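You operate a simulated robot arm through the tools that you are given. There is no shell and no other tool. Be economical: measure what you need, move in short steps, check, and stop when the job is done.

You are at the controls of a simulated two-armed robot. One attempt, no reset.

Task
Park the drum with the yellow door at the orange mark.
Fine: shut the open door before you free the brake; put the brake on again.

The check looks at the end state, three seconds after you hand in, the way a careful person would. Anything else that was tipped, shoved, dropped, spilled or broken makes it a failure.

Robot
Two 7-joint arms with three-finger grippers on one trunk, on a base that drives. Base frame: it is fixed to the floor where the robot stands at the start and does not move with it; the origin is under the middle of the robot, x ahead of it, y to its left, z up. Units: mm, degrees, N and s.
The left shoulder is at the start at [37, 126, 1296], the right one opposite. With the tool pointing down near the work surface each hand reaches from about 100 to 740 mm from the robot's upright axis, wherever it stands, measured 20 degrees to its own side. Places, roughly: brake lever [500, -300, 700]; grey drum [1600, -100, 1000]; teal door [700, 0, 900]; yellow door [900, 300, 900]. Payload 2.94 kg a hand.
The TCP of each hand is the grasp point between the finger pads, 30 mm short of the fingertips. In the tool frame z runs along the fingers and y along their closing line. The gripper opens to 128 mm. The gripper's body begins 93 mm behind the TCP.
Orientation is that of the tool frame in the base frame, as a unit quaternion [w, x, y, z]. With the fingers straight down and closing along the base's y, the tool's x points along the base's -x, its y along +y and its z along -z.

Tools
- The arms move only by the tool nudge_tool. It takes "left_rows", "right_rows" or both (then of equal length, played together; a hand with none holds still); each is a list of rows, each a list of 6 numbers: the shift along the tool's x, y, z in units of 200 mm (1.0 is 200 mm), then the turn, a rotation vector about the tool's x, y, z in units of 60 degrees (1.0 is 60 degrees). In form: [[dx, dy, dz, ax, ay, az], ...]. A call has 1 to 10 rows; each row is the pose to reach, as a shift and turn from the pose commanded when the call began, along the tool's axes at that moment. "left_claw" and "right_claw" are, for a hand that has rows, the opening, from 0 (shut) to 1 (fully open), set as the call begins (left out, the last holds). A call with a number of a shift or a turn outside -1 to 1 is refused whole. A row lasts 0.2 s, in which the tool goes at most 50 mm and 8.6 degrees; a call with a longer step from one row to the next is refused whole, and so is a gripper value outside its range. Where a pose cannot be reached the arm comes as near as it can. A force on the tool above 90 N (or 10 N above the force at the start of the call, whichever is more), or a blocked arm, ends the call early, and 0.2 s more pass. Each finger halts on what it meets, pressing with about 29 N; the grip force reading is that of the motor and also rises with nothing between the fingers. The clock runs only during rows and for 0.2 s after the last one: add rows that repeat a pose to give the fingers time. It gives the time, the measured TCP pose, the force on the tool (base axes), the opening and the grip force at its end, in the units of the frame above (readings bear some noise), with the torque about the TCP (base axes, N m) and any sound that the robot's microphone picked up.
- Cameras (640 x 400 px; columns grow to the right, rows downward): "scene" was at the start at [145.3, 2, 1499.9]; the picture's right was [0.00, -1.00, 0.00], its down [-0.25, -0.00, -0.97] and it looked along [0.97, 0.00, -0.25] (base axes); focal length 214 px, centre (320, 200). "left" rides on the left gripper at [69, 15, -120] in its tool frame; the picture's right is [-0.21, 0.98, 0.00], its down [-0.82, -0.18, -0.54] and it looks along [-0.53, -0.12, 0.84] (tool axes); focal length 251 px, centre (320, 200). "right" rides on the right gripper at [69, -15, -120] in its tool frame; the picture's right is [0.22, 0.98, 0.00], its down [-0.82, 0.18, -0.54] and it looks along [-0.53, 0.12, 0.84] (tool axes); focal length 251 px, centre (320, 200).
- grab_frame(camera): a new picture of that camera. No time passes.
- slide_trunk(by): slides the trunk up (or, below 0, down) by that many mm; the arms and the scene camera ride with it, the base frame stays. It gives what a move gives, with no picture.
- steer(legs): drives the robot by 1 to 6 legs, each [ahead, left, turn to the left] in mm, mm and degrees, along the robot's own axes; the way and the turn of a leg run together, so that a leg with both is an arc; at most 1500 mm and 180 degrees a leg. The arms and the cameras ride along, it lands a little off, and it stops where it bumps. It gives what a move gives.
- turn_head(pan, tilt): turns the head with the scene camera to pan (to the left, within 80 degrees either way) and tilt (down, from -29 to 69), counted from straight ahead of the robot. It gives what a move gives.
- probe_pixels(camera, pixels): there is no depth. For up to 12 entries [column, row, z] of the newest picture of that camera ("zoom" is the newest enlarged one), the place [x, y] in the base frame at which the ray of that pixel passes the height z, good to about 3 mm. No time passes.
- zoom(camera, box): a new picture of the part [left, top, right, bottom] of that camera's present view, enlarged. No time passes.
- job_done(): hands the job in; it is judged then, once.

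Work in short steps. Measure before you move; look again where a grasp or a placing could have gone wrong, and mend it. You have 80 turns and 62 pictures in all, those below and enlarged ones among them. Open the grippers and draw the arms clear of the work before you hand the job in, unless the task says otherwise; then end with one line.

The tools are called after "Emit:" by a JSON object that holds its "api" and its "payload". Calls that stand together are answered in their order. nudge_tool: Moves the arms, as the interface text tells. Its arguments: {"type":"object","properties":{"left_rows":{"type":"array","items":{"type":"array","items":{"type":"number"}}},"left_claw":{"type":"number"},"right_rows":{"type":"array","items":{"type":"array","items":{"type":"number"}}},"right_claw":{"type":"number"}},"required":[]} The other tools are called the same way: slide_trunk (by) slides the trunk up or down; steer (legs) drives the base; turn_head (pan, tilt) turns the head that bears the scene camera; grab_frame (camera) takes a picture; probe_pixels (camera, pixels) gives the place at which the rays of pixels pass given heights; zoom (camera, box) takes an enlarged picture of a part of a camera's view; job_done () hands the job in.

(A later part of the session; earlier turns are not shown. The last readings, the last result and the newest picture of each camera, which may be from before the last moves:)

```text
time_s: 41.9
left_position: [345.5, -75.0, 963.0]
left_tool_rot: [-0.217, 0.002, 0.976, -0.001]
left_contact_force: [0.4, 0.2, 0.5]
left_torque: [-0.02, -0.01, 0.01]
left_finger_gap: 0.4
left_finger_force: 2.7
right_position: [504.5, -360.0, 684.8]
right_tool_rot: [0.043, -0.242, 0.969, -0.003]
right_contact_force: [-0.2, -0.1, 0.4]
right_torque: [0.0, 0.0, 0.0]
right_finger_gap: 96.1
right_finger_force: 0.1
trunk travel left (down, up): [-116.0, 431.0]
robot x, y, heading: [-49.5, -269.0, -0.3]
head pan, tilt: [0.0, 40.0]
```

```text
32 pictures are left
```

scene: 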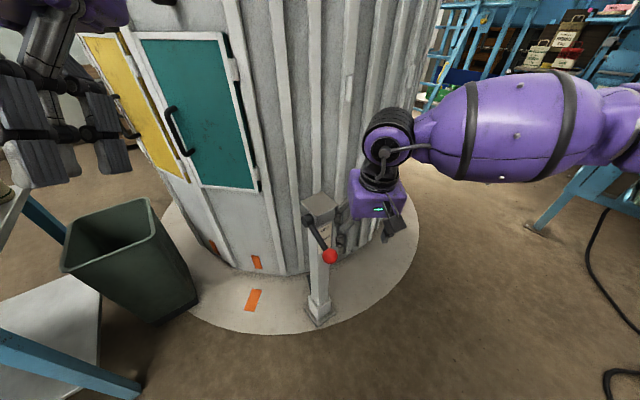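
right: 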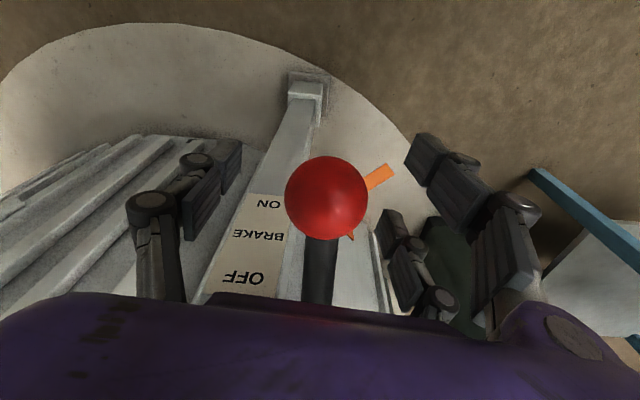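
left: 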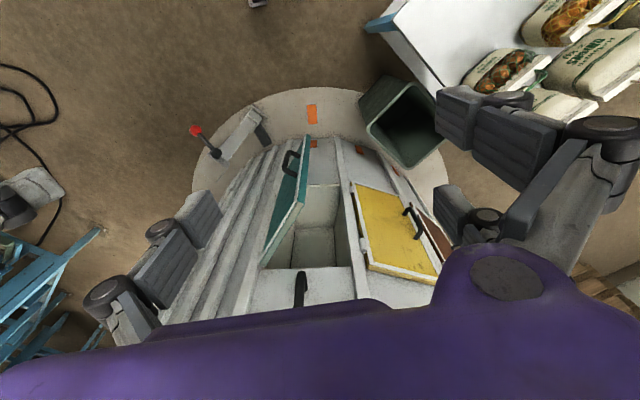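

The shaft now lies in the hand's mid-plane. I close on the knob.

Emit:
{"api": "nudge_tool", "payload": {"right_rows": [[0, 0, 0, 0, 0, 0], [0, 0, 0, 0, 0, 0], [0, 0, 0, 0, 0, 0], [0, 0, 0, 0, 0, 0]], "right_claw": 0}}

Emit:
{"api": "grab_frame", "payload": {"camera": "right"}}

```text
time_s: 42.9
left_position: [346.1, -75.0, 962.7]
left_tool_rot: [-0.217, 0.002, 0.976, -0.001]
left_contact_force: [0.1, 0.3, -0.2]
left_torque: [-0.04, 0.0, 0.0]
left_finger_gap: 0.1
left_finger_force: 3.2
right_position: [505.3, -361.2, 685.5]
right_tool_rot: [0.043, -0.242, 0.969, -0.004]
right_contact_force: [3.1, -6.6, -0.1]
right_torque: [0.15, -0.04, 0.32]
right_finger_gap: 33.3
right_finger_force: 45.0
trunk travel left (down, up): [-116.0, 431.0]
robot x, y, heading: [-49.8, -268.6, -0.2]
head pan, tilt: [0.0, 40.0]
```

```text
31 pictures are left
```

right: 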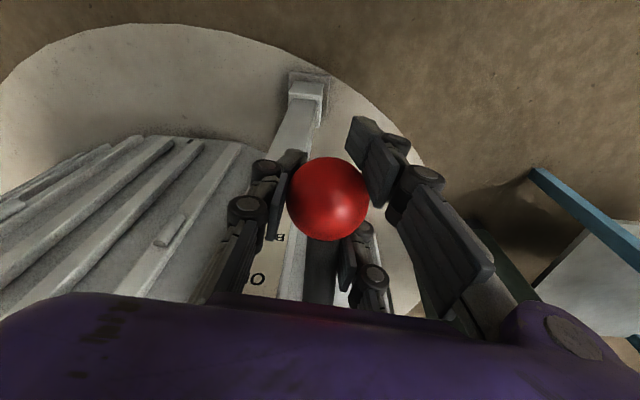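

Knob gripped at 33 mm. I lift it along its arc about the hub, toward OFF, up to about +40°.

Emit:
{"api": "nudge_tool", "payload": {"right_rows": [[0, 0, -0.045, 0, 0, 0], [0, 0, -0.09, 0, 0, 0], [-0.007, 0, -0.135, 0, 0, 0], [-0.014, 0, -0.18, 0, 0, 0], [-0.029, 0, -0.225, 0, 0, 0], [-0.044, 0, -0.268, 0, 0, 0], [-0.065, 0, -0.31, 0, 0, 0], [-0.087, 0, -0.35, 0, 0, 0], [-0.116, 0, -0.387, 0, 0, 0], [-0.145, 0, -0.424, 0, 0, 0]]}}

Emit:
{"api": "grab_frame", "payload": {"camera": "right"}}

```text
time_s: 45.1
left_position: [344.7, -75.0, 964.4]
left_tool_rot: [-0.218, 0.001, 0.976, -0.002]
left_contact_force: [-0.7, 0.3, -0.8]
left_torque: [-0.01, -0.02, -0.01]
left_finger_gap: 0.0
left_finger_force: 3.0
right_position: [519.5, -344.9, 770.8]
right_tool_rot: [0.04, -0.245, 0.969, -0.001]
right_contact_force: [-26.8, -0.9, -16.0]
right_torque: [-0.51, 1.53, 1.75]
right_finger_gap: 36.6
right_finger_force: 44.9
trunk travel left (down, up): [-116.0, 431.0]
robot x, y, heading: [-48.9, -267.9, -0.2]
head pan, tilt: [0.0, 40.0]
```

```text
30 pictures are left
```

right: 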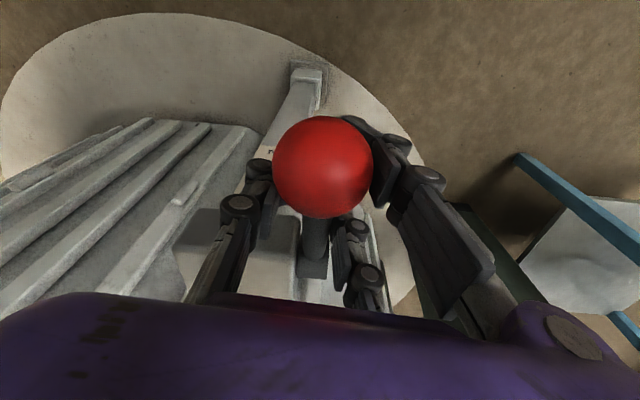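

The lever followed to about +40° with modest force. I go on a little to find its stop.

Emit:
{"api": "nudge_tool", "payload": {"right_rows": [[-0.01, 0, -0.03, 0, 0, 0], [-0.03, 0, -0.065, 0, 0, 0], [-0.055, 0, -0.09, 0, 0, 0], [-0.08, 0, -0.115, 0, 0, 0], [-0.08, 0, -0.115, 0, 0, 0]]}}

Emit:
{"api": "grab_frame", "payload": {"camera": "scene"}}

```text
time_s: 46.3
left_position: [346.1, -74.8, 963.8]
left_tool_rot: [-0.219, 0.002, 0.976, -0.003]
left_contact_force: [0.0, -0.4, -0.2]
left_torque: [-0.03, 0.0, -0.02]
left_finger_gap: 0.2
left_finger_force: 3.8
right_position: [530.2, -338.0, 792.5]
right_tool_rot: [0.035, -0.245, 0.969, -0.002]
right_contact_force: [-31.7, 23.5, -45.0]
right_torque: [0.24, 1.98, 2.27]
right_finger_gap: 36.3
right_finger_force: 45.4
trunk travel left (down, up): [-116.0, 431.0]
robot x, y, heading: [-50.2, -270.6, -0.4]
head pan, tilt: [0.0, 40.0]
```

```text
29 pictures are left
```

scene: 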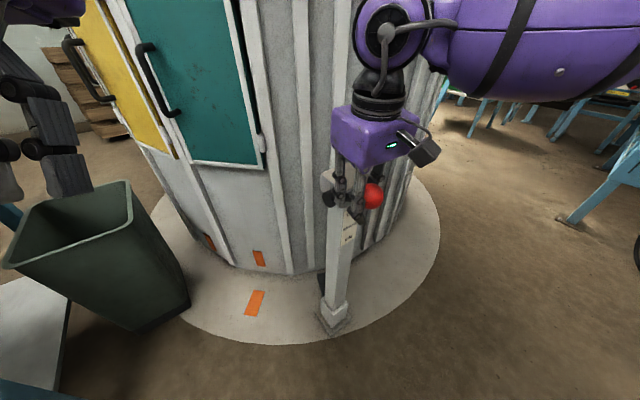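

Force is rising, likely the stop. I open the fingers and see where the lever rests.

Emit:
{"api": "nudge_tool", "payload": {"right_rows": [[0, 0, 0.02, 0, 0, 0], [0, 0, 0.02, 0, 0, 0], [0, 0, 0.02, 0, 0, 0], [0, 0, 0.02, 0, 0, 0]], "right_claw": 0.75}}

Emit:
{"api": "grab_frame", "payload": {"camera": "right"}}

Emit:
{"api": "zoom", "payload": {"camera": "scene", "box": [290, 140, 430, 240]}}

```text
time_s: 47.3
left_position: [345.6, -74.4, 963.0]
left_tool_rot: [-0.216, 0.002, 0.976, -0.002]
left_contact_force: [-0.1, 0.5, 0.9]
left_torque: [-0.01, -0.02, -0.01]
left_finger_gap: 0.0
left_finger_force: 2.7
right_position: [536.2, -339.1, 793.5]
right_tool_rot: [0.044, -0.241, 0.969, -0.003]
right_contact_force: [-1.1, -0.2, 0.4]
right_torque: [0.03, 0.01, -0.03]
right_finger_gap: 96.1
right_finger_force: 0.1
trunk travel left (down, up): [-116.0, 431.0]
robot x, y, heading: [-47.4, -268.6, -0.2]
head pan, tilt: [0.0, 40.0]
```

```text
28 pictures are left
```

right: 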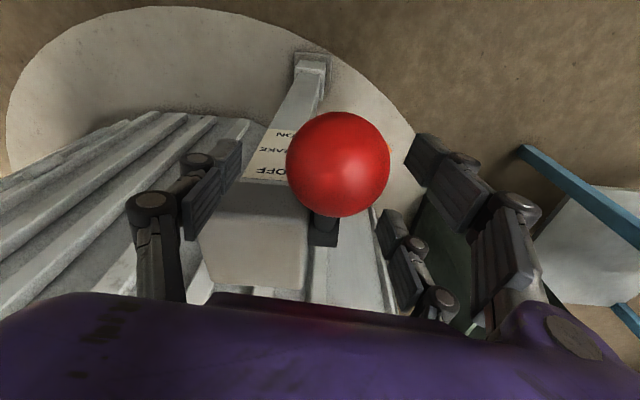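

```text
4.00 times, centred on (360, 190) of scene
```

zoom: 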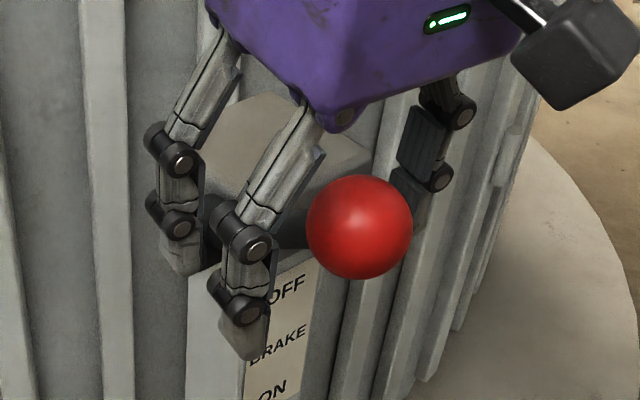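

The lever stays up. I triangulate the knob: right camera (338,163), zoom (360,227).

Emit:
{"api": "probe_pixels", "payload": {"camera": "right", "pixels": [[338, 163, 740], [338, 163, 780], [338, 163, 800]]}}

Emit:
{"api": "probe_pixels", "payload": {"camera": "zoom", "pixels": [[360, 227, 740], [360, 227, 780], [360, 227, 800]]}}

```text
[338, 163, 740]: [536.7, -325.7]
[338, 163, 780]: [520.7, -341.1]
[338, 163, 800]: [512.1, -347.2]
```

```text
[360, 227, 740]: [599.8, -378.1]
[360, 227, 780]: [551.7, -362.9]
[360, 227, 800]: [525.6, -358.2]
```

The knob is now at z≈805, well above the hub. I lift the hand clear with the trunk and look at the lever freely.

Emit:
{"api": "slide_trunk", "payload": {"by": 180}}

Emit:
{"api": "zoom", "payload": {"camera": "scene", "box": [240, 150, 440, 330]}}

Emit:
{"api": "grab_frame", "payload": {"camera": "right"}}

```text
time_s: 49.3
left_position: [345.0, -74.0, 1144.1]
left_tool_rot: [-0.218, 0.002, 0.976, -0.002]
left_contact_force: [0.5, 0.0, 0.0]
left_torque: [-0.03, -0.01, 0.0]
left_finger_gap: 0.1
left_finger_force: 2.7
right_position: [498.1, -341.8, 1058.0]
right_tool_rot: [0.124, -0.241, 0.962, -0.023]
right_contact_force: [0.3, -0.2, -0.6]
right_torque: [0.0, 0.02, 0.03]
right_finger_gap: 95.9
right_finger_force: 0.0
trunk travel left (down, up): [-296.0, 251.0]
robot x, y, heading: [-47.2, -271.1, -0.3]
head pan, tilt: [0.0, 40.0]
```

```text
2.22 times, centred on (340, 240) of scene
```

zoom: 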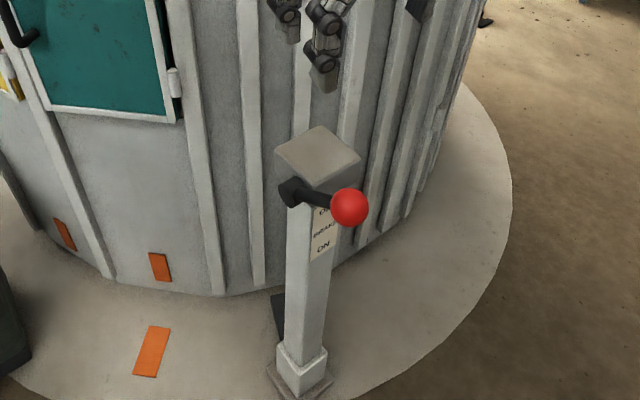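

```text
25 pictures are left
```

right: 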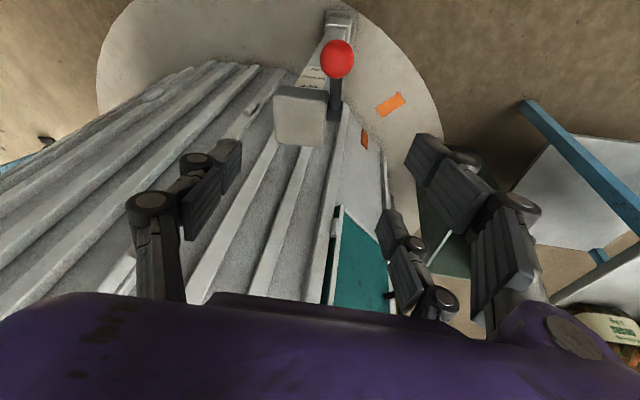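

I probe the knob again from these two clearer views.

Emit:
{"api": "probe_pixels", "payload": {"camera": "right", "pixels": [[337, 58, 700], [337, 58, 800], [340, 108, 700]]}}

Emit:
{"api": "probe_pixels", "payload": {"camera": "zoom", "pixels": [[349, 207, 700], [349, 207, 800], [290, 192, 700], [290, 192, 720]]}}

```text
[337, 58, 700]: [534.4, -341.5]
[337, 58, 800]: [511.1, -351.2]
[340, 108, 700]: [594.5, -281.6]
```

```text
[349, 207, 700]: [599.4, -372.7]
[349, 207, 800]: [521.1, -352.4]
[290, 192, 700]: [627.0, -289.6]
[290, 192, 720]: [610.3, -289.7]
```

Knob is at about (507,-352,818): lever swung roughly ±33° about z≈750, so it's at OFF. Now I measure mark and tags for the angle to turn.

Emit:
{"api": "probe_pixels", "payload": {"camera": "zoom", "pixels": [[152, 351, 0], [152, 351, 60], [160, 267, 100], [160, 267, 200], [64, 235, 100], [64, 235, 200]]}}

Emit:
{"api": "probe_pixels", "payload": {"camera": "right", "pixels": [[390, 104, 0], [390, 104, 60], [365, 139, 100], [365, 139, 200]]}}

Emit:
{"api": "turn_head", "payload": {"pan": 25, "tilt": 25}}

Emit:
{"api": "grab_frame", "payload": {"camera": "scene"}}

```text
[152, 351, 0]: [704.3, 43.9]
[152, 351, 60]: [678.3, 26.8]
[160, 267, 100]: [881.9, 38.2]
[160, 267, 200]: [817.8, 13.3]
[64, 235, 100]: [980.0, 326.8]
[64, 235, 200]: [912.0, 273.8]
```

```text
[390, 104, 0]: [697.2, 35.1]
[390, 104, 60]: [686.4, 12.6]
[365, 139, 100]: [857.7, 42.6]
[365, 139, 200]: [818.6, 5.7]
```

```text
time_s: 50.2
left_position: [346.8, -74.6, 1143.7]
left_tool_rot: [-0.217, 0.002, 0.976, -0.002]
left_contact_force: [-0.2, 0.3, 0.5]
left_torque: [0.01, 0.0, 0.02]
left_finger_gap: 0.2
left_finger_force: 3.1
right_position: [499.9, -340.1, 1058.6]
right_tool_rot: [0.124, -0.241, 0.962, -0.024]
right_contact_force: [-0.8, 0.0, 0.4]
right_torque: [-0.04, 0.02, 0.02]
right_finger_gap: 96.0
right_finger_force: 0.0
trunk travel left (down, up): [-296.0, 251.0]
robot x, y, heading: [-45.5, -268.0, -0.4]
head pan, tilt: [25.0, 25.0]
```

```text
24 pictures are left
```

scene: 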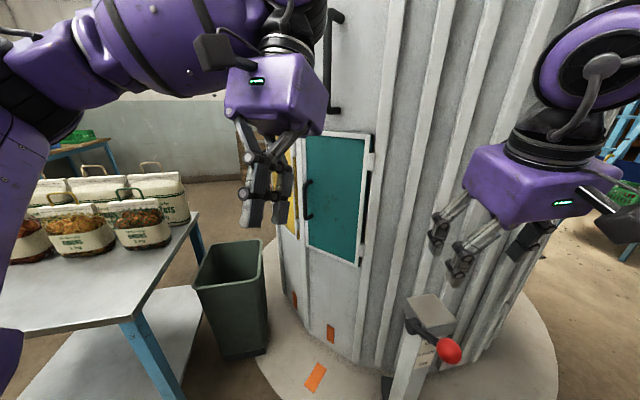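

Mark ≈(695,38), teal tag (819,10), yellow tag (915,276): the drum needs about +20.5° (front to the right, ~290 mm at the rim). I'll push the teal door's handle sideways to the right with the left hand; first I pitch that hand forward, moving it ahead.

Emit:
{"api": "nudge_tool", "payload": {"left_rows": [[-0.057, 0, -0.026, 0, -0.125, 0], [-0.114, 0, -0.052, 0, -0.25, 0], [-0.171, 0, -0.078, 0, -0.375, 0], [-0.228, 0, -0.105, 0, -0.5, 0], [-0.285, 0, -0.131, 0, -0.625, 0], [-0.342, 0, -0.157, 0, -0.75, 0], [-0.399, 0, -0.184, 0, -0.875, 0], [-0.45, 0, -0.21, 0, -1.0, 0], [-0.45, 0, -0.21, 0, -1.0, 0]], "left_claw": 0}}

Emit:
{"api": "steer", "payload": {"legs": [[0, 118, 0]]}}

```text
time_s: 52.2
left_position: [444.7, -74.6, 1143.8]
left_tool_rot: [0.3, 0.0, 0.954, -0.003]
left_contact_force: [-0.7, 0.1, -0.6]
left_torque: [0.02, -0.03, 0.02]
left_finger_gap: 0.2
left_finger_force: 3.3
right_position: [498.5, -341.2, 1056.0]
right_tool_rot: [0.125, -0.241, 0.962, -0.023]
right_contact_force: [-1.1, -0.2, -0.6]
right_torque: [-0.02, -0.02, -0.01]
right_finger_gap: 96.0
right_finger_force: 0.0
trunk travel left (down, up): [-296.0, 251.0]
robot x, y, heading: [-49.7, -273.4, -0.3]
head pan, tilt: [25.0, 25.0]
```

```text
time_s: 53.9
left_position: [445.0, 43.2, 1143.7]
left_tool_rot: [0.3, 0.0, 0.954, -0.003]
left_contact_force: [-0.8, 0.6, -0.6]
left_torque: [0.0, -0.02, -0.02]
left_finger_gap: 0.0
left_finger_force: 3.1
right_position: [499.3, -223.5, 1057.1]
right_tool_rot: [0.125, -0.241, 0.962, -0.023]
right_contact_force: [-0.7, 0.0, -0.5]
right_torque: [0.01, -0.02, -0.02]
right_finger_gap: 95.9
right_finger_force: 0.2
trunk travel left (down, up): [-296.0, 251.0]
robot x, y, heading: [-48.2, -153.2, -0.3]
head pan, tilt: [25.0, 25.0]
```

Left hand is free and pitched. I move it forward-left-down toward the left side of the teal handle and look.

Emit:
{"api": "nudge_tool", "payload": {"left_rows": [[-0.04, 0.107, 0.186, 0, -0.06, 0], [-0.08, 0.214, 0.372, 0, -0.12, 0], [-0.12, 0.321, 0.558, 0, -0.18, 0], [-0.16, 0.428, 0.744, 0, -0.24, 0], [-0.2, 0.535, 0.93, 0, -0.3, 0], [-0.2, 0.535, 0.93, 0, -0.3, 0]]}}

Emit:
{"api": "grab_frame", "payload": {"camera": "left"}}

Emit:
{"api": "grab_frame", "payload": {"camera": "scene"}}

```text
time_s: 55.3
left_position: [584.5, 148.5, 1013.4]
left_tool_rot: [0.446, 0.0, 0.895, -0.002]
left_contact_force: [0.5, 0.2, -0.3]
left_torque: [0.0, 0.0, 0.02]
left_finger_gap: 0.0
left_finger_force: 3.3
right_position: [498.4, -223.6, 1056.7]
right_tool_rot: [0.124, -0.241, 0.962, -0.022]
right_contact_force: [0.7, 0.8, -0.1]
right_torque: [0.02, -0.02, -0.01]
right_finger_gap: 95.8
right_finger_force: 0.0
trunk travel left (down, up): [-296.0, 251.0]
robot x, y, heading: [-48.3, -152.9, -0.2]
head pan, tilt: [25.0, 25.0]
```

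```text
23 pictures are left
```

left: 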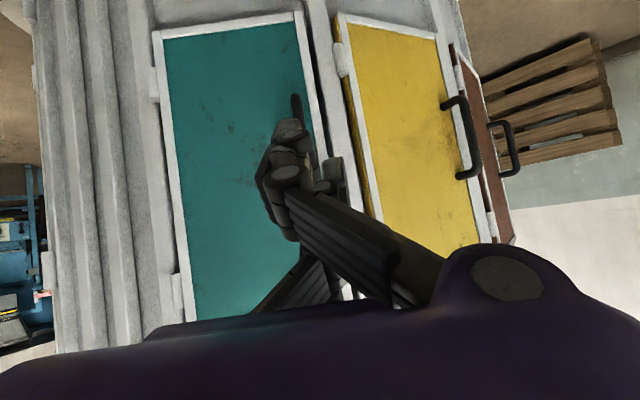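

```text
22 pictures are left
```

scene: 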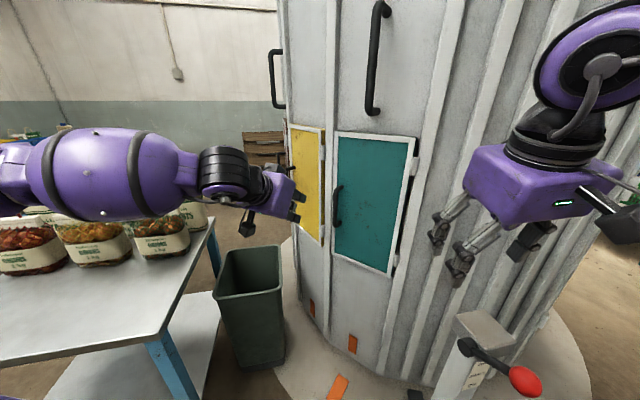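

The hand is left of the handle (scene px (337,205)). I probe the handle's ends to find its height, and check the bags under the left arm.

Emit:
{"api": "probe_pixels", "payload": {"camera": "scene", "pixels": [[338, 186, 950], [338, 186, 1000], [337, 226, 800], [337, 226, 850], [386, 5, 1500], [372, 112, 1200], [372, 112, 1300], [180, 200, 900], [180, 200, 800], [300, 200, 950], [120, 240, 850]]}}

Emit:
{"api": "zoom", "payload": {"camera": "left", "box": [180, 60, 420, 230]}}

```text
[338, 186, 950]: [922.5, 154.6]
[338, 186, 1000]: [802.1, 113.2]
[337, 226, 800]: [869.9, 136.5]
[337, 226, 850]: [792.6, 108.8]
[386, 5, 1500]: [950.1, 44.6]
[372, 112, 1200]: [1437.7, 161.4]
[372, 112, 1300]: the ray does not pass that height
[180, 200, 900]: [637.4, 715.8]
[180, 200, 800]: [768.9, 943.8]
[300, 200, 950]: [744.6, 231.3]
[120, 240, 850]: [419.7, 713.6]
```

```text
2.35 times, centred on (300, 145) of left
```

zoom: 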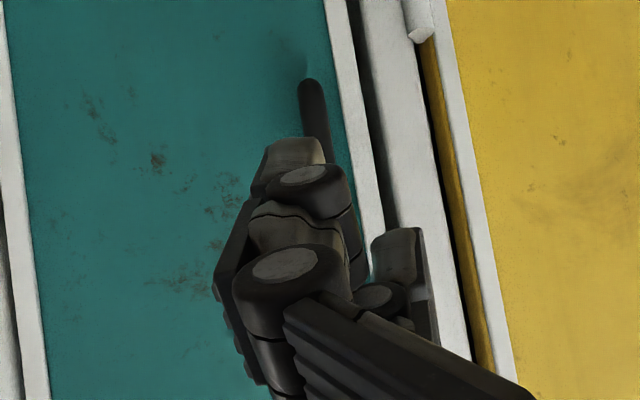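

The handle runs at about (780,105), z 860–1010. The left forearm is close to the robot, not over the bags. I drive 130 mm ahead, bringing the fingertips near the drum left of the handle.

Emit:
{"api": "steer", "payload": {"legs": [[130, 0, 0]]}}

Emit:
{"api": "nudge_tool", "payload": {"left_rows": [[0.05, 0.05, 0.07, 0, 0, 0], [0.06, 0.1, 0.18, 0, 0, 0], [0.02, 0.1, 0.3, 0, 0, 0], [0.02, 0.1, 0.35, 0, 0, 0]]}}

Emit:
{"api": "grab_frame", "payload": {"camera": "left"}}

Emit:
{"api": "grab_frame", "payload": {"camera": "scene"}}

```text
time_s: 56.6
left_position: [714.7, 147.8, 1012.4]
left_tool_rot: [0.445, 0.0, 0.895, -0.002]
left_contact_force: [0.6, -0.4, 0.6]
left_torque: [0.0, -0.01, 0.01]
left_finger_gap: 0.0
left_finger_force: 3.1
right_position: [627.4, -224.7, 1058.3]
right_tool_rot: [0.125, -0.24, 0.962, -0.023]
right_contact_force: [0.9, -0.1, -0.4]
right_torque: [0.01, 0.01, -0.01]
right_finger_gap: 96.1
right_finger_force: 0.0
trunk travel left (down, up): [-296.0, 251.0]
robot x, y, heading: [79.4, -151.7, -0.1]
head pan, tilt: [25.0, 25.0]
```

```text
time_s: 57.6
left_position: [768.5, 166.6, 968.0]
left_tool_rot: [0.445, 0.0, 0.895, -0.003]
left_contact_force: [-0.8, 0.2, -1.1]
left_torque: [0.02, -0.01, 0.01]
left_finger_gap: 0.0
left_finger_force: 2.8
right_position: [627.4, -224.2, 1059.0]
right_tool_rot: [0.124, -0.24, 0.962, -0.024]
right_contact_force: [0.1, 0.3, -0.8]
right_torque: [0.0, -0.02, 0.0]
right_finger_gap: 96.1
right_finger_force: 0.1
trunk travel left (down, up): [-296.0, 251.0]
robot x, y, heading: [80.3, -152.9, -0.3]
head pan, tilt: [25.0, 25.0]
```

```text
20 pictures are left
```

left: 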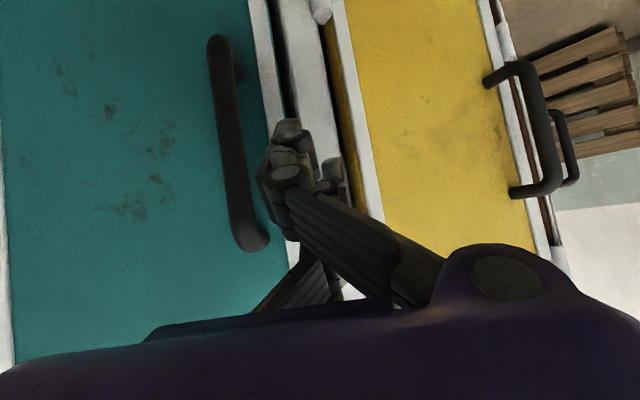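

```text
19 pictures are left
```

scene: 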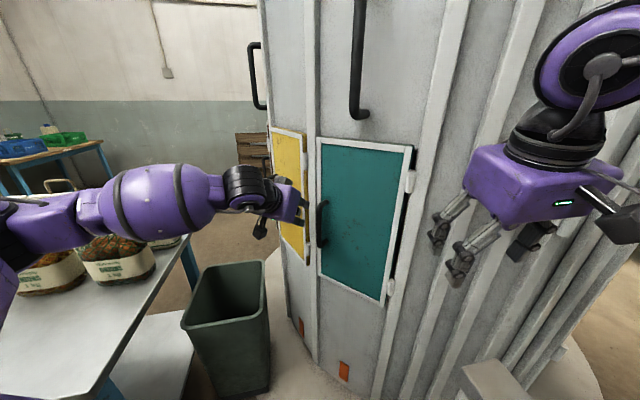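

The fingers stand just left of the handle. I first move the right hand out of the way, then push the handle slowly 100 mm to the right with the left.

Emit:
{"api": "nudge_tool", "payload": {"right_rows": [[0.18, -0.13, 0, 0, 0, 0], [0.36, -0.26, 0, 0, 0, 0], [0.54, -0.4, 0, 0, 0, 0], [0.72, -0.53, 0, 0, 0, 0], [0.9, -0.66, 0, 0, 0, 0]]}}

Emit:
{"api": "nudge_tool", "payload": {"left_rows": [[0, -0.05, 0, 0, 0, 0], [0.003, -0.1, -0.004, 0, 0, 0], [0.006, -0.15, -0.008, 0, 0, 0], [0.01, -0.2, -0.013, 0, 0, 0], [0.015, -0.25, -0.019, 0, 0, 0], [0.02, -0.3, -0.026, 0, 0, 0], [0.024, -0.35, -0.032, 0, 0, 0], [0.028, -0.4, -0.037, 0, 0, 0], [0.032, -0.45, -0.043, 0, 0, 0], [0.036, -0.5, -0.048, 0, 0, 0]]}}

Emit:
{"api": "grab_frame", "payload": {"camera": "scene"}}

```text
time_s: 58.8
left_position: [768.4, 164.4, 968.2]
left_tool_rot: [0.445, -0.001, 0.896, -0.001]
left_contact_force: [0.4, 0.0, -0.4]
left_torque: [0.0, 0.02, 0.02]
left_finger_gap: 0.0
left_finger_force: 3.0
right_position: [533.9, -427.5, 1029.0]
right_tool_rot: [0.126, -0.241, 0.962, -0.022]
right_contact_force: [0.5, -0.2, 0.1]
right_torque: [0.06, 0.04, 0.01]
right_finger_gap: 95.8
right_finger_force: 0.1
trunk travel left (down, up): [-296.0, 251.0]
robot x, y, heading: [79.9, -155.7, -0.4]
head pan, tilt: [25.0, 25.0]
```

```text
time_s: 61.0
left_position: [754.2, 62.2, 969.1]
left_tool_rot: [0.446, 0.003, 0.895, -0.006]
left_contact_force: [-0.4, 0.1, 0.4]
left_torque: [-0.01, -0.04, 0.0]
left_finger_gap: 0.1
left_finger_force: 3.3
right_position: [533.5, -426.3, 1031.2]
right_tool_rot: [0.123, -0.239, 0.963, -0.023]
right_contact_force: [0.6, 0.7, -0.5]
right_torque: [-0.02, -0.01, 0.02]
right_finger_gap: 96.1
right_finger_force: 0.1
trunk travel left (down, up): [-296.0, 251.0]
robot x, y, heading: [79.7, -149.2, -0.5]
head pan, tilt: [25.0, 25.0]
```

```text
18 pictures are left
```

scene: 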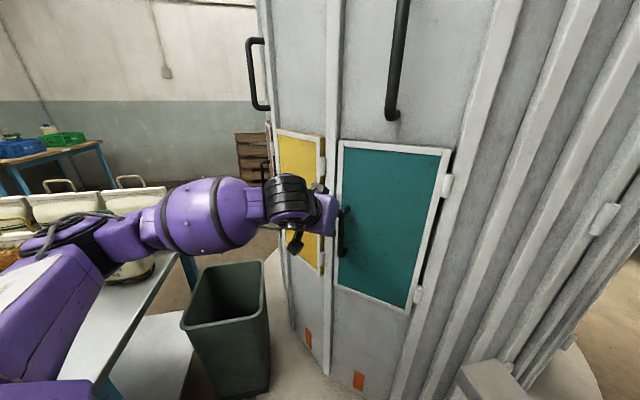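

The drum turns freely and the doors stay shut. I probe the tags for the angle gained.

Emit:
{"api": "probe_pixels", "payload": {"camera": "scene", "pixels": [[308, 338, 195], [358, 380, 195]]}}

```text
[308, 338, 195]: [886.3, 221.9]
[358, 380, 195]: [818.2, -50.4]
```

Yellow tag is at 155.7°, mark 171.3°: about 15.6° more. I push another 110 mm.

Emit:
{"api": "nudge_tool", "payload": {"left_rows": [[0.005, -0.055, -0.006, 0, 0, 0], [0.01, -0.11, -0.012, 0, 0, 0], [0.015, -0.165, -0.018, 0, 0, 0], [0.019, -0.22, -0.023, 0, 0, 0], [0.022, -0.275, -0.028, 0, 0, 0], [0.024, -0.33, -0.032, 0, 0, 0], [0.026, -0.385, -0.034, 0, 0, 0], [0.028, -0.44, -0.036, 0, 0, 0], [0.03, -0.495, -0.038, 0, 0, 0], [0.03, -0.55, -0.04, 0, 0, 0]]}}

Emit:
{"api": "grab_frame", "payload": {"camera": "scene"}}

```text
time_s: 63.2
left_position: [743.5, -38.1, 967.8]
left_tool_rot: [0.444, -0.001, 0.896, -0.002]
left_contact_force: [-13.9, 25.3, -5.9]
left_torque: [-0.44, -0.2, 0.7]
left_finger_gap: 0.0
left_finger_force: 9.8
right_position: [532.6, -422.1, 1031.4]
right_tool_rot: [0.125, -0.241, 0.962, -0.024]
right_contact_force: [0.7, 0.3, 0.8]
right_torque: [0.03, 0.02, 0.01]
right_finger_gap: 96.2
right_finger_force: 0.0
trunk travel left (down, up): [-296.0, 251.0]
robot x, y, heading: [79.7, -153.3, -0.1]
head pan, tilt: [25.0, 25.0]
```

```text
17 pictures are left
```

scene: 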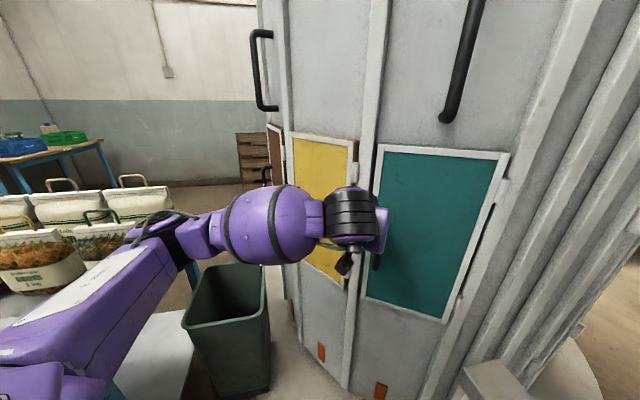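

Good; I probe the tags (321,351) and (380,391).

Emit:
{"api": "probe_pixels", "payload": {"camera": "scene", "pixels": [[321, 351, 195], [380, 391, 195]]}}

```text
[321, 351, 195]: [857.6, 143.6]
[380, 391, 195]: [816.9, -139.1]
```

161.8° now; 9.5° left (~140 mm). I push 100 mm more.

Emit:
{"api": "nudge_tool", "payload": {"left_rows": [[0, -0.05, 0, 0, 0, 0], [0, -0.1, 0, 0, 0, 0], [0, -0.15, 0, 0, 0, 0], [0, -0.2, 0, 0, 0, 0], [0, -0.25, 0, 0, 0, 0], [0, -0.3, 0, 0, 0, 0], [0, -0.35, 0, 0, 0, 0], [0, -0.4, 0, 0, 0, 0], [0, -0.45, 0, 0, 0, 0], [0, -0.5, 0, 0, 0, 0]]}}

Emit:
{"api": "turn_head", "payload": {"pan": 25, "tilt": 45}}

Emit:
{"api": "grab_frame", "payload": {"camera": "scene"}}

```text
time_s: 65.4
left_position: [745.2, -143.4, 968.3]
left_tool_rot: [0.444, 0.001, 0.896, -0.004]
left_contact_force: [1.7, 11.7, -9.9]
left_torque: [-0.09, 0.35, 0.45]
left_finger_gap: 0.0
left_finger_force: 6.9
right_position: [535.8, -425.5, 1029.5]
right_tool_rot: [0.124, -0.24, 0.963, -0.024]
right_contact_force: [-0.6, 0.1, -0.1]
right_torque: [0.02, 0.03, -0.05]
right_finger_gap: 95.7
right_finger_force: 0.0
trunk travel left (down, up): [-296.0, 251.0]
robot x, y, heading: [78.3, -154.0, -0.4]
head pan, tilt: [25.0, 25.0]
```

```text
time_s: 66.2
left_position: [744.2, -144.5, 970.7]
left_tool_rot: [0.446, 0.001, 0.895, -0.004]
left_contact_force: [-1.1, 2.4, 1.9]
left_torque: [-0.05, -0.06, 0.06]
left_finger_gap: 0.0
left_finger_force: 3.1
right_position: [534.0, -425.2, 1029.6]
right_tool_rot: [0.124, -0.24, 0.963, -0.024]
right_contact_force: [-0.5, -0.3, 0.3]
right_torque: [0.03, 0.0, -0.02]
right_finger_gap: 95.8
right_finger_force: 0.1
trunk travel left (down, up): [-296.0, 251.0]
robot x, y, heading: [82.0, -150.9, -0.6]
head pan, tilt: [25.0, 45.0]
```

```text
16 pictures are left
```

scene: 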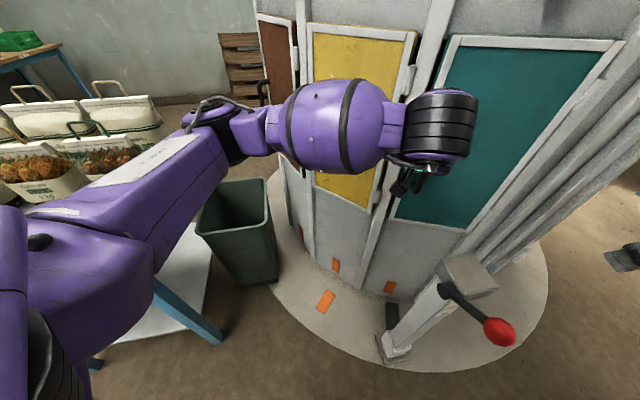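

I probe mark (326,301) and tags (336,265), (389,287).

Emit:
{"api": "zoom", "payload": {"camera": "scene", "box": [290, 240, 410, 320]}}

Emit:
{"api": "probe_pixels", "payload": {"camera": "scene", "pixels": [[326, 301, 15], [336, 265, 195], [389, 287, 195]]}}

```text
5.00 times, centred on (350, 280) of scene
```

zoom: 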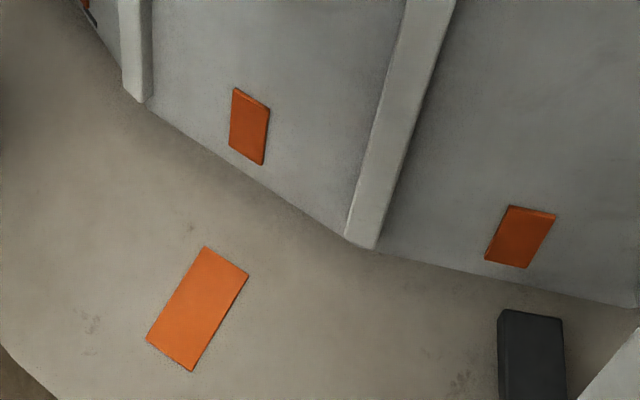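

```text
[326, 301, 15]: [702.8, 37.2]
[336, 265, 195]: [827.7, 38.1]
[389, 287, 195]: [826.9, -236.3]
```

Nearly there (169.9° vs 171.3°). I refine with the mark's ends and panel corners in the zoom.

Emit:
{"api": "probe_pixels", "payload": {"camera": "zoom", "pixels": [[226, 261, 15], [170, 356, 15], [197, 309, 15], [148, 108, 20], [345, 238, 20], [249, 126, 195], [376, 250, 20], [248, 126, 180]]}}

```text
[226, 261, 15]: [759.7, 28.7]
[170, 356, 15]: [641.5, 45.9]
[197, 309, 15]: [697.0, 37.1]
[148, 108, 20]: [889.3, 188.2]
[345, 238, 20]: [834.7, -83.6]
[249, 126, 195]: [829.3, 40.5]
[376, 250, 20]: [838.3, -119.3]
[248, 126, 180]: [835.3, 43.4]
```

About 1.7° remains (25 mm). I push 22 mm.

Emit:
{"api": "nudge_tool", "payload": {"left_rows": [[0, -0.03, 0, 0, 0, 0], [0, -0.06, 0, 0, 0, 0], [0, -0.09, 0, 0, 0, 0], [0, -0.115, 0, 0, 0, 0], [0, -0.115, 0, 0, 0, 0], [0, -0.115, 0, 0, 0, 0]]}}

Emit:
{"api": "zoom", "payload": {"camera": "scene", "box": [290, 240, 410, 320]}}

Emit:
{"api": "probe_pixels", "payload": {"camera": "zoom", "pixels": [[320, 200, 15]]}}

```text
time_s: 67.6
left_position: [744.2, -170.5, 969.4]
left_tool_rot: [0.445, 0.003, 0.895, -0.005]
left_contact_force: [0.4, -0.9, 0.2]
left_torque: [-0.01, 0.0, -0.03]
left_finger_gap: 0.0
left_finger_force: 2.9
right_position: [533.3, -426.3, 1029.9]
right_tool_rot: [0.125, -0.24, 0.963, -0.023]
right_contact_force: [0.1, 0.1, 0.1]
right_torque: [0.02, 0.01, -0.01]
right_finger_gap: 96.0
right_finger_force: 0.0
trunk travel left (down, up): [-296.0, 251.0]
robot x, y, heading: [78.5, -149.9, -0.4]
head pan, tilt: [25.0, 45.0]
```

```text
5.00 times, centred on (350, 280) of scene
```

zoom: 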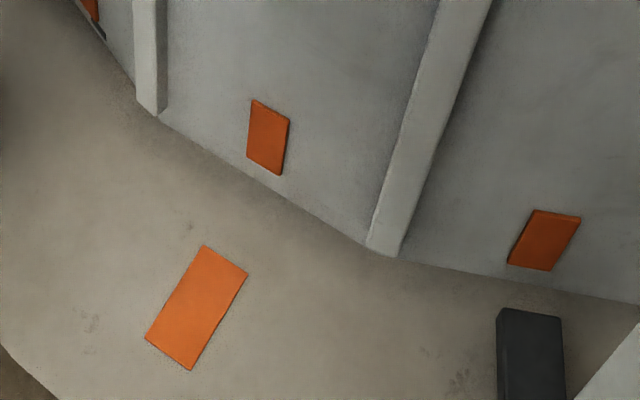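

```text
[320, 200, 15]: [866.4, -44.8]
```

I probe the tag, mark and panel corners again.

Emit:
{"api": "probe_pixels", "payload": {"camera": "zoom", "pixels": [[268, 137, 195], [268, 137, 180], [268, 137, 210], [197, 308, 15], [225, 260, 15], [168, 355, 15], [165, 118, 20], [367, 245, 20], [545, 240, 195], [276, 178, 20]]}}

```text
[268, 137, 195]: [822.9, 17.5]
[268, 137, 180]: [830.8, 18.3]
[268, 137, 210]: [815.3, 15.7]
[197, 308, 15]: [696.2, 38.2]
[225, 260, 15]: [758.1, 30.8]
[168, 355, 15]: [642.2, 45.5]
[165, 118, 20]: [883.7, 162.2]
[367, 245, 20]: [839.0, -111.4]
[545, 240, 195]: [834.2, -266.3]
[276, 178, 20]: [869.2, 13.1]
```

The tag lies at 171.4° against the mark's 171.3°: aligned. I withdraw the left hand: first away from the handle, then back.

Emit:
{"api": "nudge_tool", "payload": {"left_rows": [[0, 0.08, 0, 0, 0, 0], [0, 0.15, -0.05, 0, 0, 0], [0, 0.15, -0.25, 0, 0, 0], [0, 0.15, -0.45, 0, 0, 0], [0, 0.15, -0.65, 0, 0, 0], [0, 0.15, -0.85, 0, 0, 0], [0, 0.15, -1.0, 0, 0, 0]]}}

Emit:
{"api": "turn_head", "payload": {"pan": 0, "tilt": 45}}

Emit:
{"api": "grab_frame", "payload": {"camera": "scene"}}

```text
time_s: 69.2
left_position: [585.4, -136.1, 1088.8]
left_tool_rot: [0.445, 0.0, 0.896, -0.002]
left_contact_force: [-0.5, -0.6, 0.3]
left_torque: [0.0, -0.01, 0.01]
left_finger_gap: 0.0
left_finger_force: 2.7
right_position: [533.8, -425.4, 1029.9]
right_tool_rot: [0.124, -0.241, 0.962, -0.023]
right_contact_force: [-0.2, 0.3, 0.1]
right_torque: [-0.01, -0.01, -0.02]
right_finger_gap: 96.1
right_finger_force: 0.1
trunk travel left (down, up): [-296.0, 251.0]
robot x, y, heading: [84.0, -146.6, -0.2]
head pan, tilt: [25.0, 45.0]
```

```text
time_s: 70.1
left_position: [586.1, -135.3, 1088.6]
left_tool_rot: [0.445, 0.001, 0.895, -0.003]
left_contact_force: [0.3, -0.4, -0.1]
left_torque: [0.01, 0.0, -0.01]
left_finger_gap: 0.0
left_finger_force: 2.9
right_position: [534.0, -425.2, 1030.3]
right_tool_rot: [0.124, -0.24, 0.962, -0.024]
right_contact_force: [-0.5, -0.8, 0.0]
right_torque: [0.03, 0.0, -0.02]
right_finger_gap: 96.2
right_finger_force: 0.0
trunk travel left (down, up): [-296.0, 251.0]
robot x, y, heading: [78.4, -152.9, -0.1]
head pan, tilt: [0.0, 45.0]
```

```text
13 pictures are left
```

scene: 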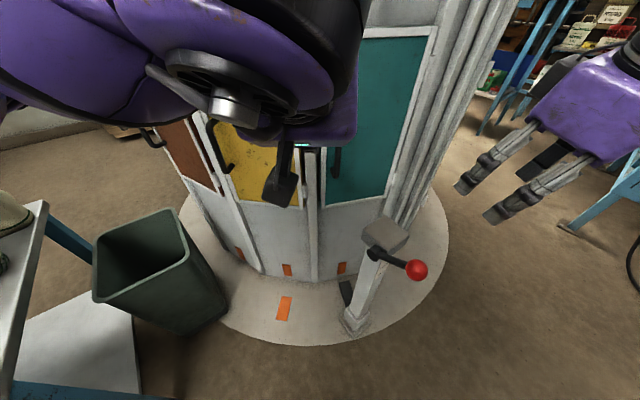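

The tag (287,269) and mark (284,308) line up. For the brake I return the base to where the right hand worked the lever well (about (-50,-268)), and spread the hands.

Emit:
{"api": "steer", "payload": {"legs": [[-130, 0, 0], [0, -115, 0]]}}

Emit:
{"api": "nudge_tool", "payload": {"left_rows": [[0, 0.12, 0, 0, 0, 0], [0, 0.24, 0, 0, 0, 0], [0, 0.36, 0, 0, 0, 0], [0, 0.48, 0, 0, 0, 0], [0, 0.6, 0, 0, 0, 0], [0, 0.7, 0, 0, 0, 0]], "right_rows": [[-0.127, 0.108, 0.104, 0, 0.025, 0], [-0.254, 0.216, 0.208, 0, 0.05, 0], [-0.382, 0.324, 0.313, 0, 0.075, 0], [-0.51, 0.432, 0.417, 0, 0.1, 0], [-0.637, 0.54, 0.52, 0, 0.125, 0], [-0.764, 0.648, 0.626, 0, 0.15, 0]]}}

```text
time_s: 72.7
left_position: [457.0, -249.2, 1088.3]
left_tool_rot: [0.445, -0.001, 0.895, -0.002]
left_contact_force: [0.1, 0.1, 0.6]
left_torque: [0.02, -0.01, 0.03]
left_finger_gap: 0.0
left_finger_force: 2.9
right_position: [405.5, -539.6, 1030.7]
right_tool_rot: [0.124, -0.242, 0.962, -0.023]
right_contact_force: [-0.2, 0.0, 0.4]
right_torque: [-0.01, 0.0, -0.01]
right_finger_gap: 96.0
right_finger_force: 0.1
trunk travel left (down, up): [-296.0, 251.0]
robot x, y, heading: [-44.8, -266.2, -0.2]
head pan, tilt: [0.0, 45.0]
```

```text
time_s: 74.0
left_position: [483.8, -117.7, 1111.9]
left_tool_rot: [0.443, 0.0, 0.896, -0.002]
left_contact_force: [-0.3, -0.5, -0.4]
left_torque: [0.01, 0.04, 0.03]
left_finger_gap: 0.1
left_finger_force: 2.9
left hand out of reach, approached as far as the arm can: row 2, 3, 4, 5, 6
right_position: [500.6, -369.9, 940.4]
right_tool_rot: [0.055, -0.237, 0.969, -0.04]
right_contact_force: [0.0, -0.6, 0.2]
right_torque: [0.03, 0.04, -0.02]
right_finger_gap: 95.9
right_finger_force: 0.1
right hand out of reach, approached as far as the arm can: row 6
trunk travel left (down, up): [-296.0, 251.0]
robot x, y, heading: [-46.8, -262.5, -0.5]
head pan, tilt: [0.0, 45.0]
```

Right hand is at (501,-370,940), knob at about (507,-352,818). I shift the base 6 ahead, 17 left, then check with the hand camera.

Emit:
{"api": "steer", "payload": {"legs": [[6, 17, 0]]}}

Emit:
{"api": "grab_frame", "payload": {"camera": "right"}}

```text
time_s: 74.9
left_position: [488.4, -100.2, 1111.1]
left_tool_rot: [0.443, 0.0, 0.896, -0.003]
left_contact_force: [-0.2, -0.2, -0.3]
left_torque: [0.01, -0.01, -0.01]
left_finger_gap: 0.0
left_finger_force: 2.8
right_position: [506.2, -352.0, 939.7]
right_tool_rot: [0.055, -0.24, 0.968, -0.04]
right_contact_force: [-0.6, 0.2, 1.1]
right_torque: [0.0, -0.01, -0.01]
right_finger_gap: 95.8
right_finger_force: 0.0
trunk travel left (down, up): [-296.0, 251.0]
robot x, y, heading: [-41.6, -246.9, -0.1]
head pan, tilt: [0.0, 45.0]
```

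```text
12 pictures are left
```

right: 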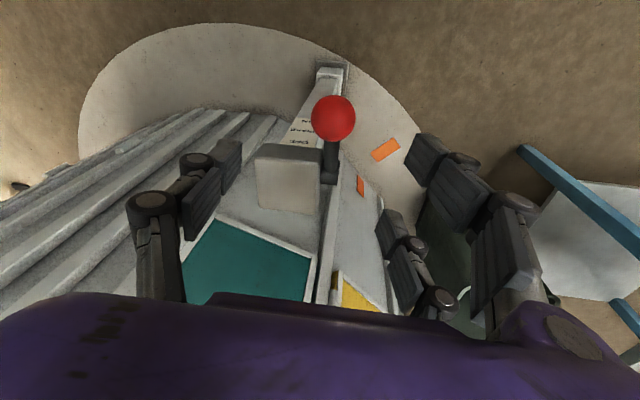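

Emit:
{"api": "probe_pixels", "payload": {"camera": "right", "pixels": [[333, 118, 800], [333, 118, 818], [330, 175, 740]]}}

Emit:
{"api": "slide_trunk", "payload": {"by": -115}}

Emit:
{"api": "grab_frame", "payload": {"camera": "right"}}

```text
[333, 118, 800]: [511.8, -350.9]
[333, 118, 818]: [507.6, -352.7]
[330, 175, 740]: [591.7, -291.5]
```

```text
time_s: 76.3
left_position: [515.5, -100.8, 952.0]
left_tool_rot: [0.398, 0.0, 0.917, -0.002]
left_contact_force: [-0.3, -0.5, -0.8]
left_torque: [0.02, 0.03, 0.0]
left_finger_gap: 0.0
left_finger_force: 3.4
right_position: [505.4, -352.8, 825.7]
right_tool_rot: [0.055, -0.238, 0.969, -0.041]
right_contact_force: [0.0, 1.0, 0.8]
right_torque: [0.0, 0.0, -0.01]
right_finger_gap: 95.7
right_finger_force: 0.1
trunk travel left (down, up): [-181.0, 366.0]
robot x, y, heading: [-42.3, -249.3, -0.1]
head pan, tilt: [0.0, 45.0]
```

```text
11 pictures are left
```

right: 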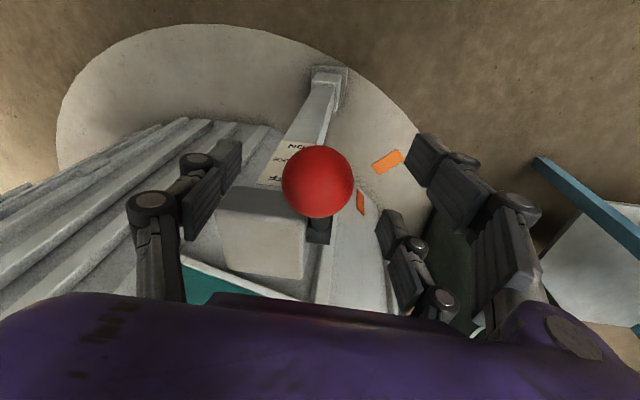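

The knob is centred between the fingers. I grip it and then swing it down along its arc toward ON.

Emit:
{"api": "nudge_tool", "payload": {"right_rows": [[0, 0, 0, 0, 0, 0], [0, 0, 0, 0, 0, 0], [0, 0, 0, 0, 0, 0], [0, 0, 0, 0, 0, 0]], "right_claw": 0}}

Emit:
{"api": "nudge_tool", "payload": {"right_rows": [[0.05, 0, 0.075, 0, 0, 0], [0.09, 0, 0.165, 0, 0, 0], [0.115, 0, 0.25, 0, 0, 0], [0.125, 0, 0.33, 0, 0, 0], [0.13, 0, 0.415, 0, 0, 0], [0.12, 0, 0.5, 0, 0, 0], [0.1, 0, 0.58, 0, 0, 0], [0.065, 0, 0.65, 0, 0, 0], [0.05, 0, 0.69, 0, 0, 0]]}}

Emit:
{"api": "grab_frame", "payload": {"camera": "right"}}

```text
time_s: 77.3
left_position: [517.0, -104.3, 952.9]
left_tool_rot: [0.398, 0.0, 0.917, -0.001]
left_contact_force: [0.4, 0.0, -0.4]
left_torque: [0.01, 0.0, 0.02]
left_finger_gap: 0.0
left_finger_force: 3.2
right_position: [507.3, -356.1, 824.8]
right_tool_rot: [0.056, -0.237, 0.969, -0.041]
right_contact_force: [12.3, -23.9, 7.8]
right_torque: [-0.31, -0.7, 0.26]
right_finger_gap: 34.9
right_finger_force: 45.7
trunk travel left (down, up): [-181.0, 366.0]
robot x, y, heading: [-45.0, -248.7, -0.1]
head pan, tilt: [0.0, 45.0]
```

```text
time_s: 79.3
left_position: [511.0, -99.6, 953.0]
left_tool_rot: [0.4, -0.001, 0.916, -0.003]
left_contact_force: [-0.6, 0.5, 0.2]
left_torque: [-0.01, 0.06, 0.0]
left_finger_gap: 0.0
left_finger_force: 2.7
right_position: [504.9, -361.3, 687.4]
right_tool_rot: [0.049, -0.241, 0.969, -0.039]
right_contact_force: [-46.9, 8.1, 36.8]
right_torque: [1.2, 0.03, 0.38]
right_finger_gap: 33.8
right_finger_force: 45.0
trunk travel left (down, up): [-181.0, 366.0]
robot x, y, heading: [-44.3, -249.4, -0.4]
head pan, tilt: [0.0, 45.0]
```

```text
10 pictures are left
```

right: 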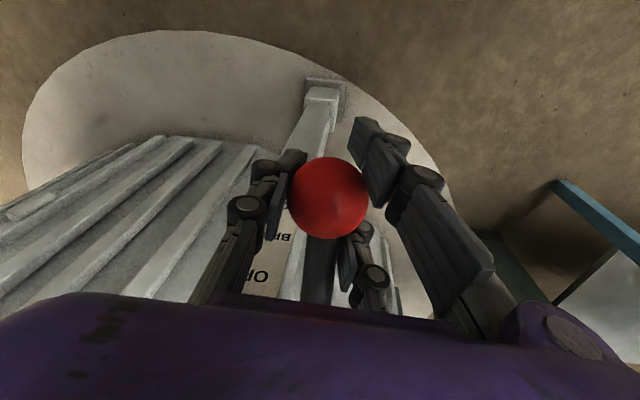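

Knob is back at (505,-361,687), its original ON place, with reaction at the stop. I press slightly further, then release.

Emit:
{"api": "nudge_tool", "payload": {"right_rows": [[0, 0, 0.02, 0, 0, 0], [-0.01, 0, 0.035, 0, 0, 0], [-0.01, 0, 0.035, 0, 0, 0]]}}

Emit:
{"api": "nudge_tool", "payload": {"right_rows": [[0, 0, 0, 0, 0, 0], [0, 0, 0, 0, 0, 0], [0, 0, 0, 0, 0, 0], [0, 0, 0, 0, 0, 0]], "right_claw": 0.75}}

Emit:
{"api": "slide_trunk", "payload": {"by": 180}}

Emit:
{"api": "steer", "payload": {"legs": [[-120, 0, 0]]}}

Emit:
{"api": "turn_head", "payload": {"pan": 0, "tilt": 38}}

Emit:
{"api": "grab_frame", "payload": {"camera": "scene"}}

```text
time_s: 80.2
left_position: [511.1, -101.0, 954.0]
left_tool_rot: [0.401, -0.001, 0.916, -0.002]
left_contact_force: [-0.1, -0.4, 0.3]
left_torque: [0.02, 0.02, 0.0]
left_finger_gap: 0.0
left_finger_force: 2.6
right_position: [505.8, -363.6, 680.6]
right_tool_rot: [0.048, -0.241, 0.969, -0.037]
right_contact_force: [-58.8, 3.8, 13.6]
right_torque: [0.43, -0.29, 0.06]
right_finger_gap: 33.1
right_finger_force: 45.3
trunk travel left (down, up): [-181.0, 366.0]
robot x, y, heading: [-39.9, -249.9, -0.1]
head pan, tilt: [0.0, 45.0]
```

```text
time_s: 81.2
left_position: [516.2, -99.9, 951.5]
left_tool_rot: [0.398, 0.0, 0.917, -0.002]
left_contact_force: [0.9, -0.3, 0.1]
left_torque: [0.01, -0.03, 0.0]
left_finger_gap: 0.0
left_finger_force: 3.0
right_position: [518.5, -363.0, 681.3]
right_tool_rot: [0.055, -0.239, 0.969, -0.041]
right_contact_force: [-0.6, -1.1, 0.7]
right_torque: [0.01, 0.0, -0.01]
right_finger_gap: 96.2
right_finger_force: 0.0
trunk travel left (down, up): [-181.0, 366.0]
robot x, y, heading: [-43.9, -248.2, -0.4]
head pan, tilt: [0.0, 45.0]
```

```text
time_s: 83.2
left_position: [516.5, -101.2, 1131.1]
left_tool_rot: [0.397, 0.0, 0.918, -0.003]
left_contact_force: [-1.2, 0.3, -0.5]
left_torque: [0.04, -0.03, -0.02]
left_finger_gap: 0.0
left_finger_force: 3.4
right_position: [520.9, -364.7, 928.9]
right_tool_rot: [0.129, -0.235, 0.962, -0.058]
right_contact_force: [-0.3, 0.2, 0.6]
right_torque: [-0.02, 0.02, -0.02]
right_finger_gap: 96.0
right_finger_force: 0.1
trunk travel left (down, up): [-361.0, 186.0]
robot x, y, heading: [-42.2, -250.3, -0.3]
head pan, tilt: [0.0, 45.0]
```

```text
time_s: 84.4
left_position: [396.8, -100.2, 1131.4]
left_tool_rot: [0.398, 0.0, 0.917, -0.003]
left_contact_force: [-0.8, 1.3, -0.1]
left_torque: [0.0, -0.01, -0.03]
left_finger_gap: 0.0
left_finger_force: 3.3
right_position: [401.8, -364.5, 930.3]
right_tool_rot: [0.129, -0.234, 0.962, -0.059]
right_contact_force: [-0.1, 0.7, -0.1]
right_torque: [-0.02, -0.04, 0.01]
right_finger_gap: 95.9
right_finger_force: 0.0
trunk travel left (down, up): [-361.0, 186.0]
robot x, y, heading: [-163.2, -250.0, -0.1]
head pan, tilt: [0.0, 45.0]
```

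```text
time_s: 85.1
left_position: [397.2, -100.3, 1131.8]
left_tool_rot: [0.398, -0.001, 0.917, -0.002]
left_contact_force: [-0.2, -0.1, 0.3]
left_torque: [-0.03, 0.02, 0.02]
left_finger_gap: 0.0
left_finger_force: 3.2
right_position: [401.1, -365.1, 929.8]
right_tool_rot: [0.129, -0.234, 0.962, -0.058]
right_contact_force: [1.2, 0.4, -0.1]
right_torque: [0.0, 0.01, 0.04]
right_finger_gap: 96.0
right_finger_force: 0.1
trunk travel left (down, up): [-361.0, 186.0]
robot x, y, heading: [-161.5, -247.9, -0.2]
head pan, tilt: [0.0, 38.0]
```

```text
9 pictures are left
```

scene: 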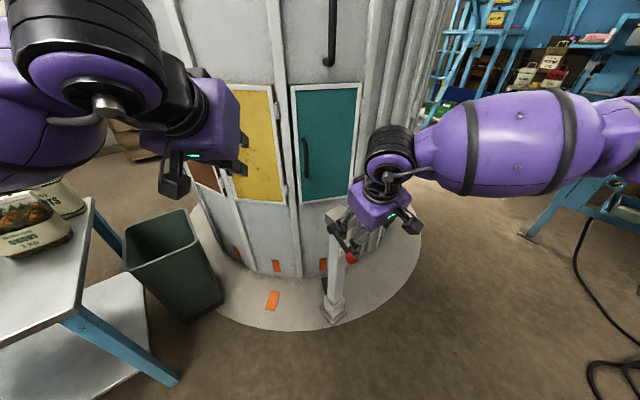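

Both look right; I zoom in on tags/mark and lever for a final check.

Emit:
{"api": "zoom", "payload": {"camera": "scene", "box": [225, 200, 385, 330]}}

Emit:
{"api": "grab_frame", "payload": {"camera": "right"}}

```text
3.08 times, centred on (305, 265) of scene
```

zoom: 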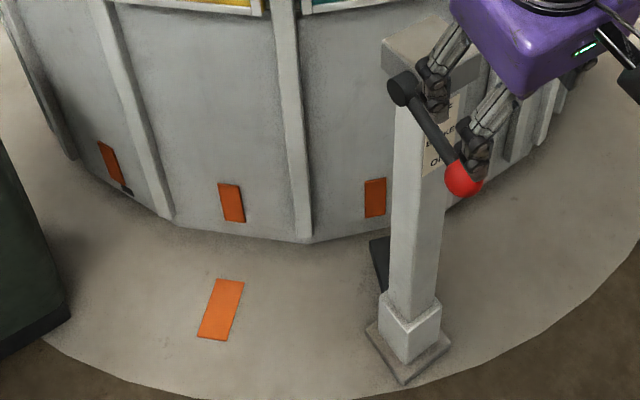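

```text
7 pictures are left
```

right: 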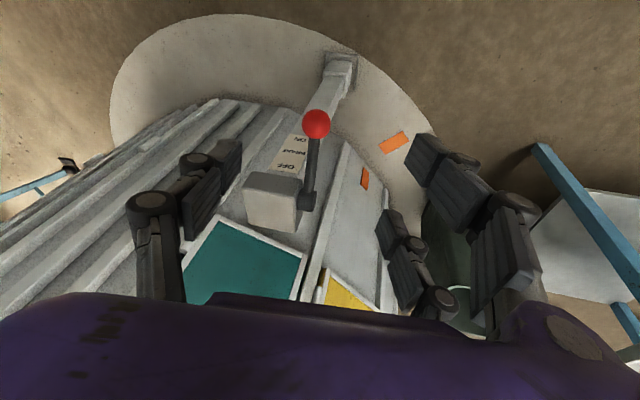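

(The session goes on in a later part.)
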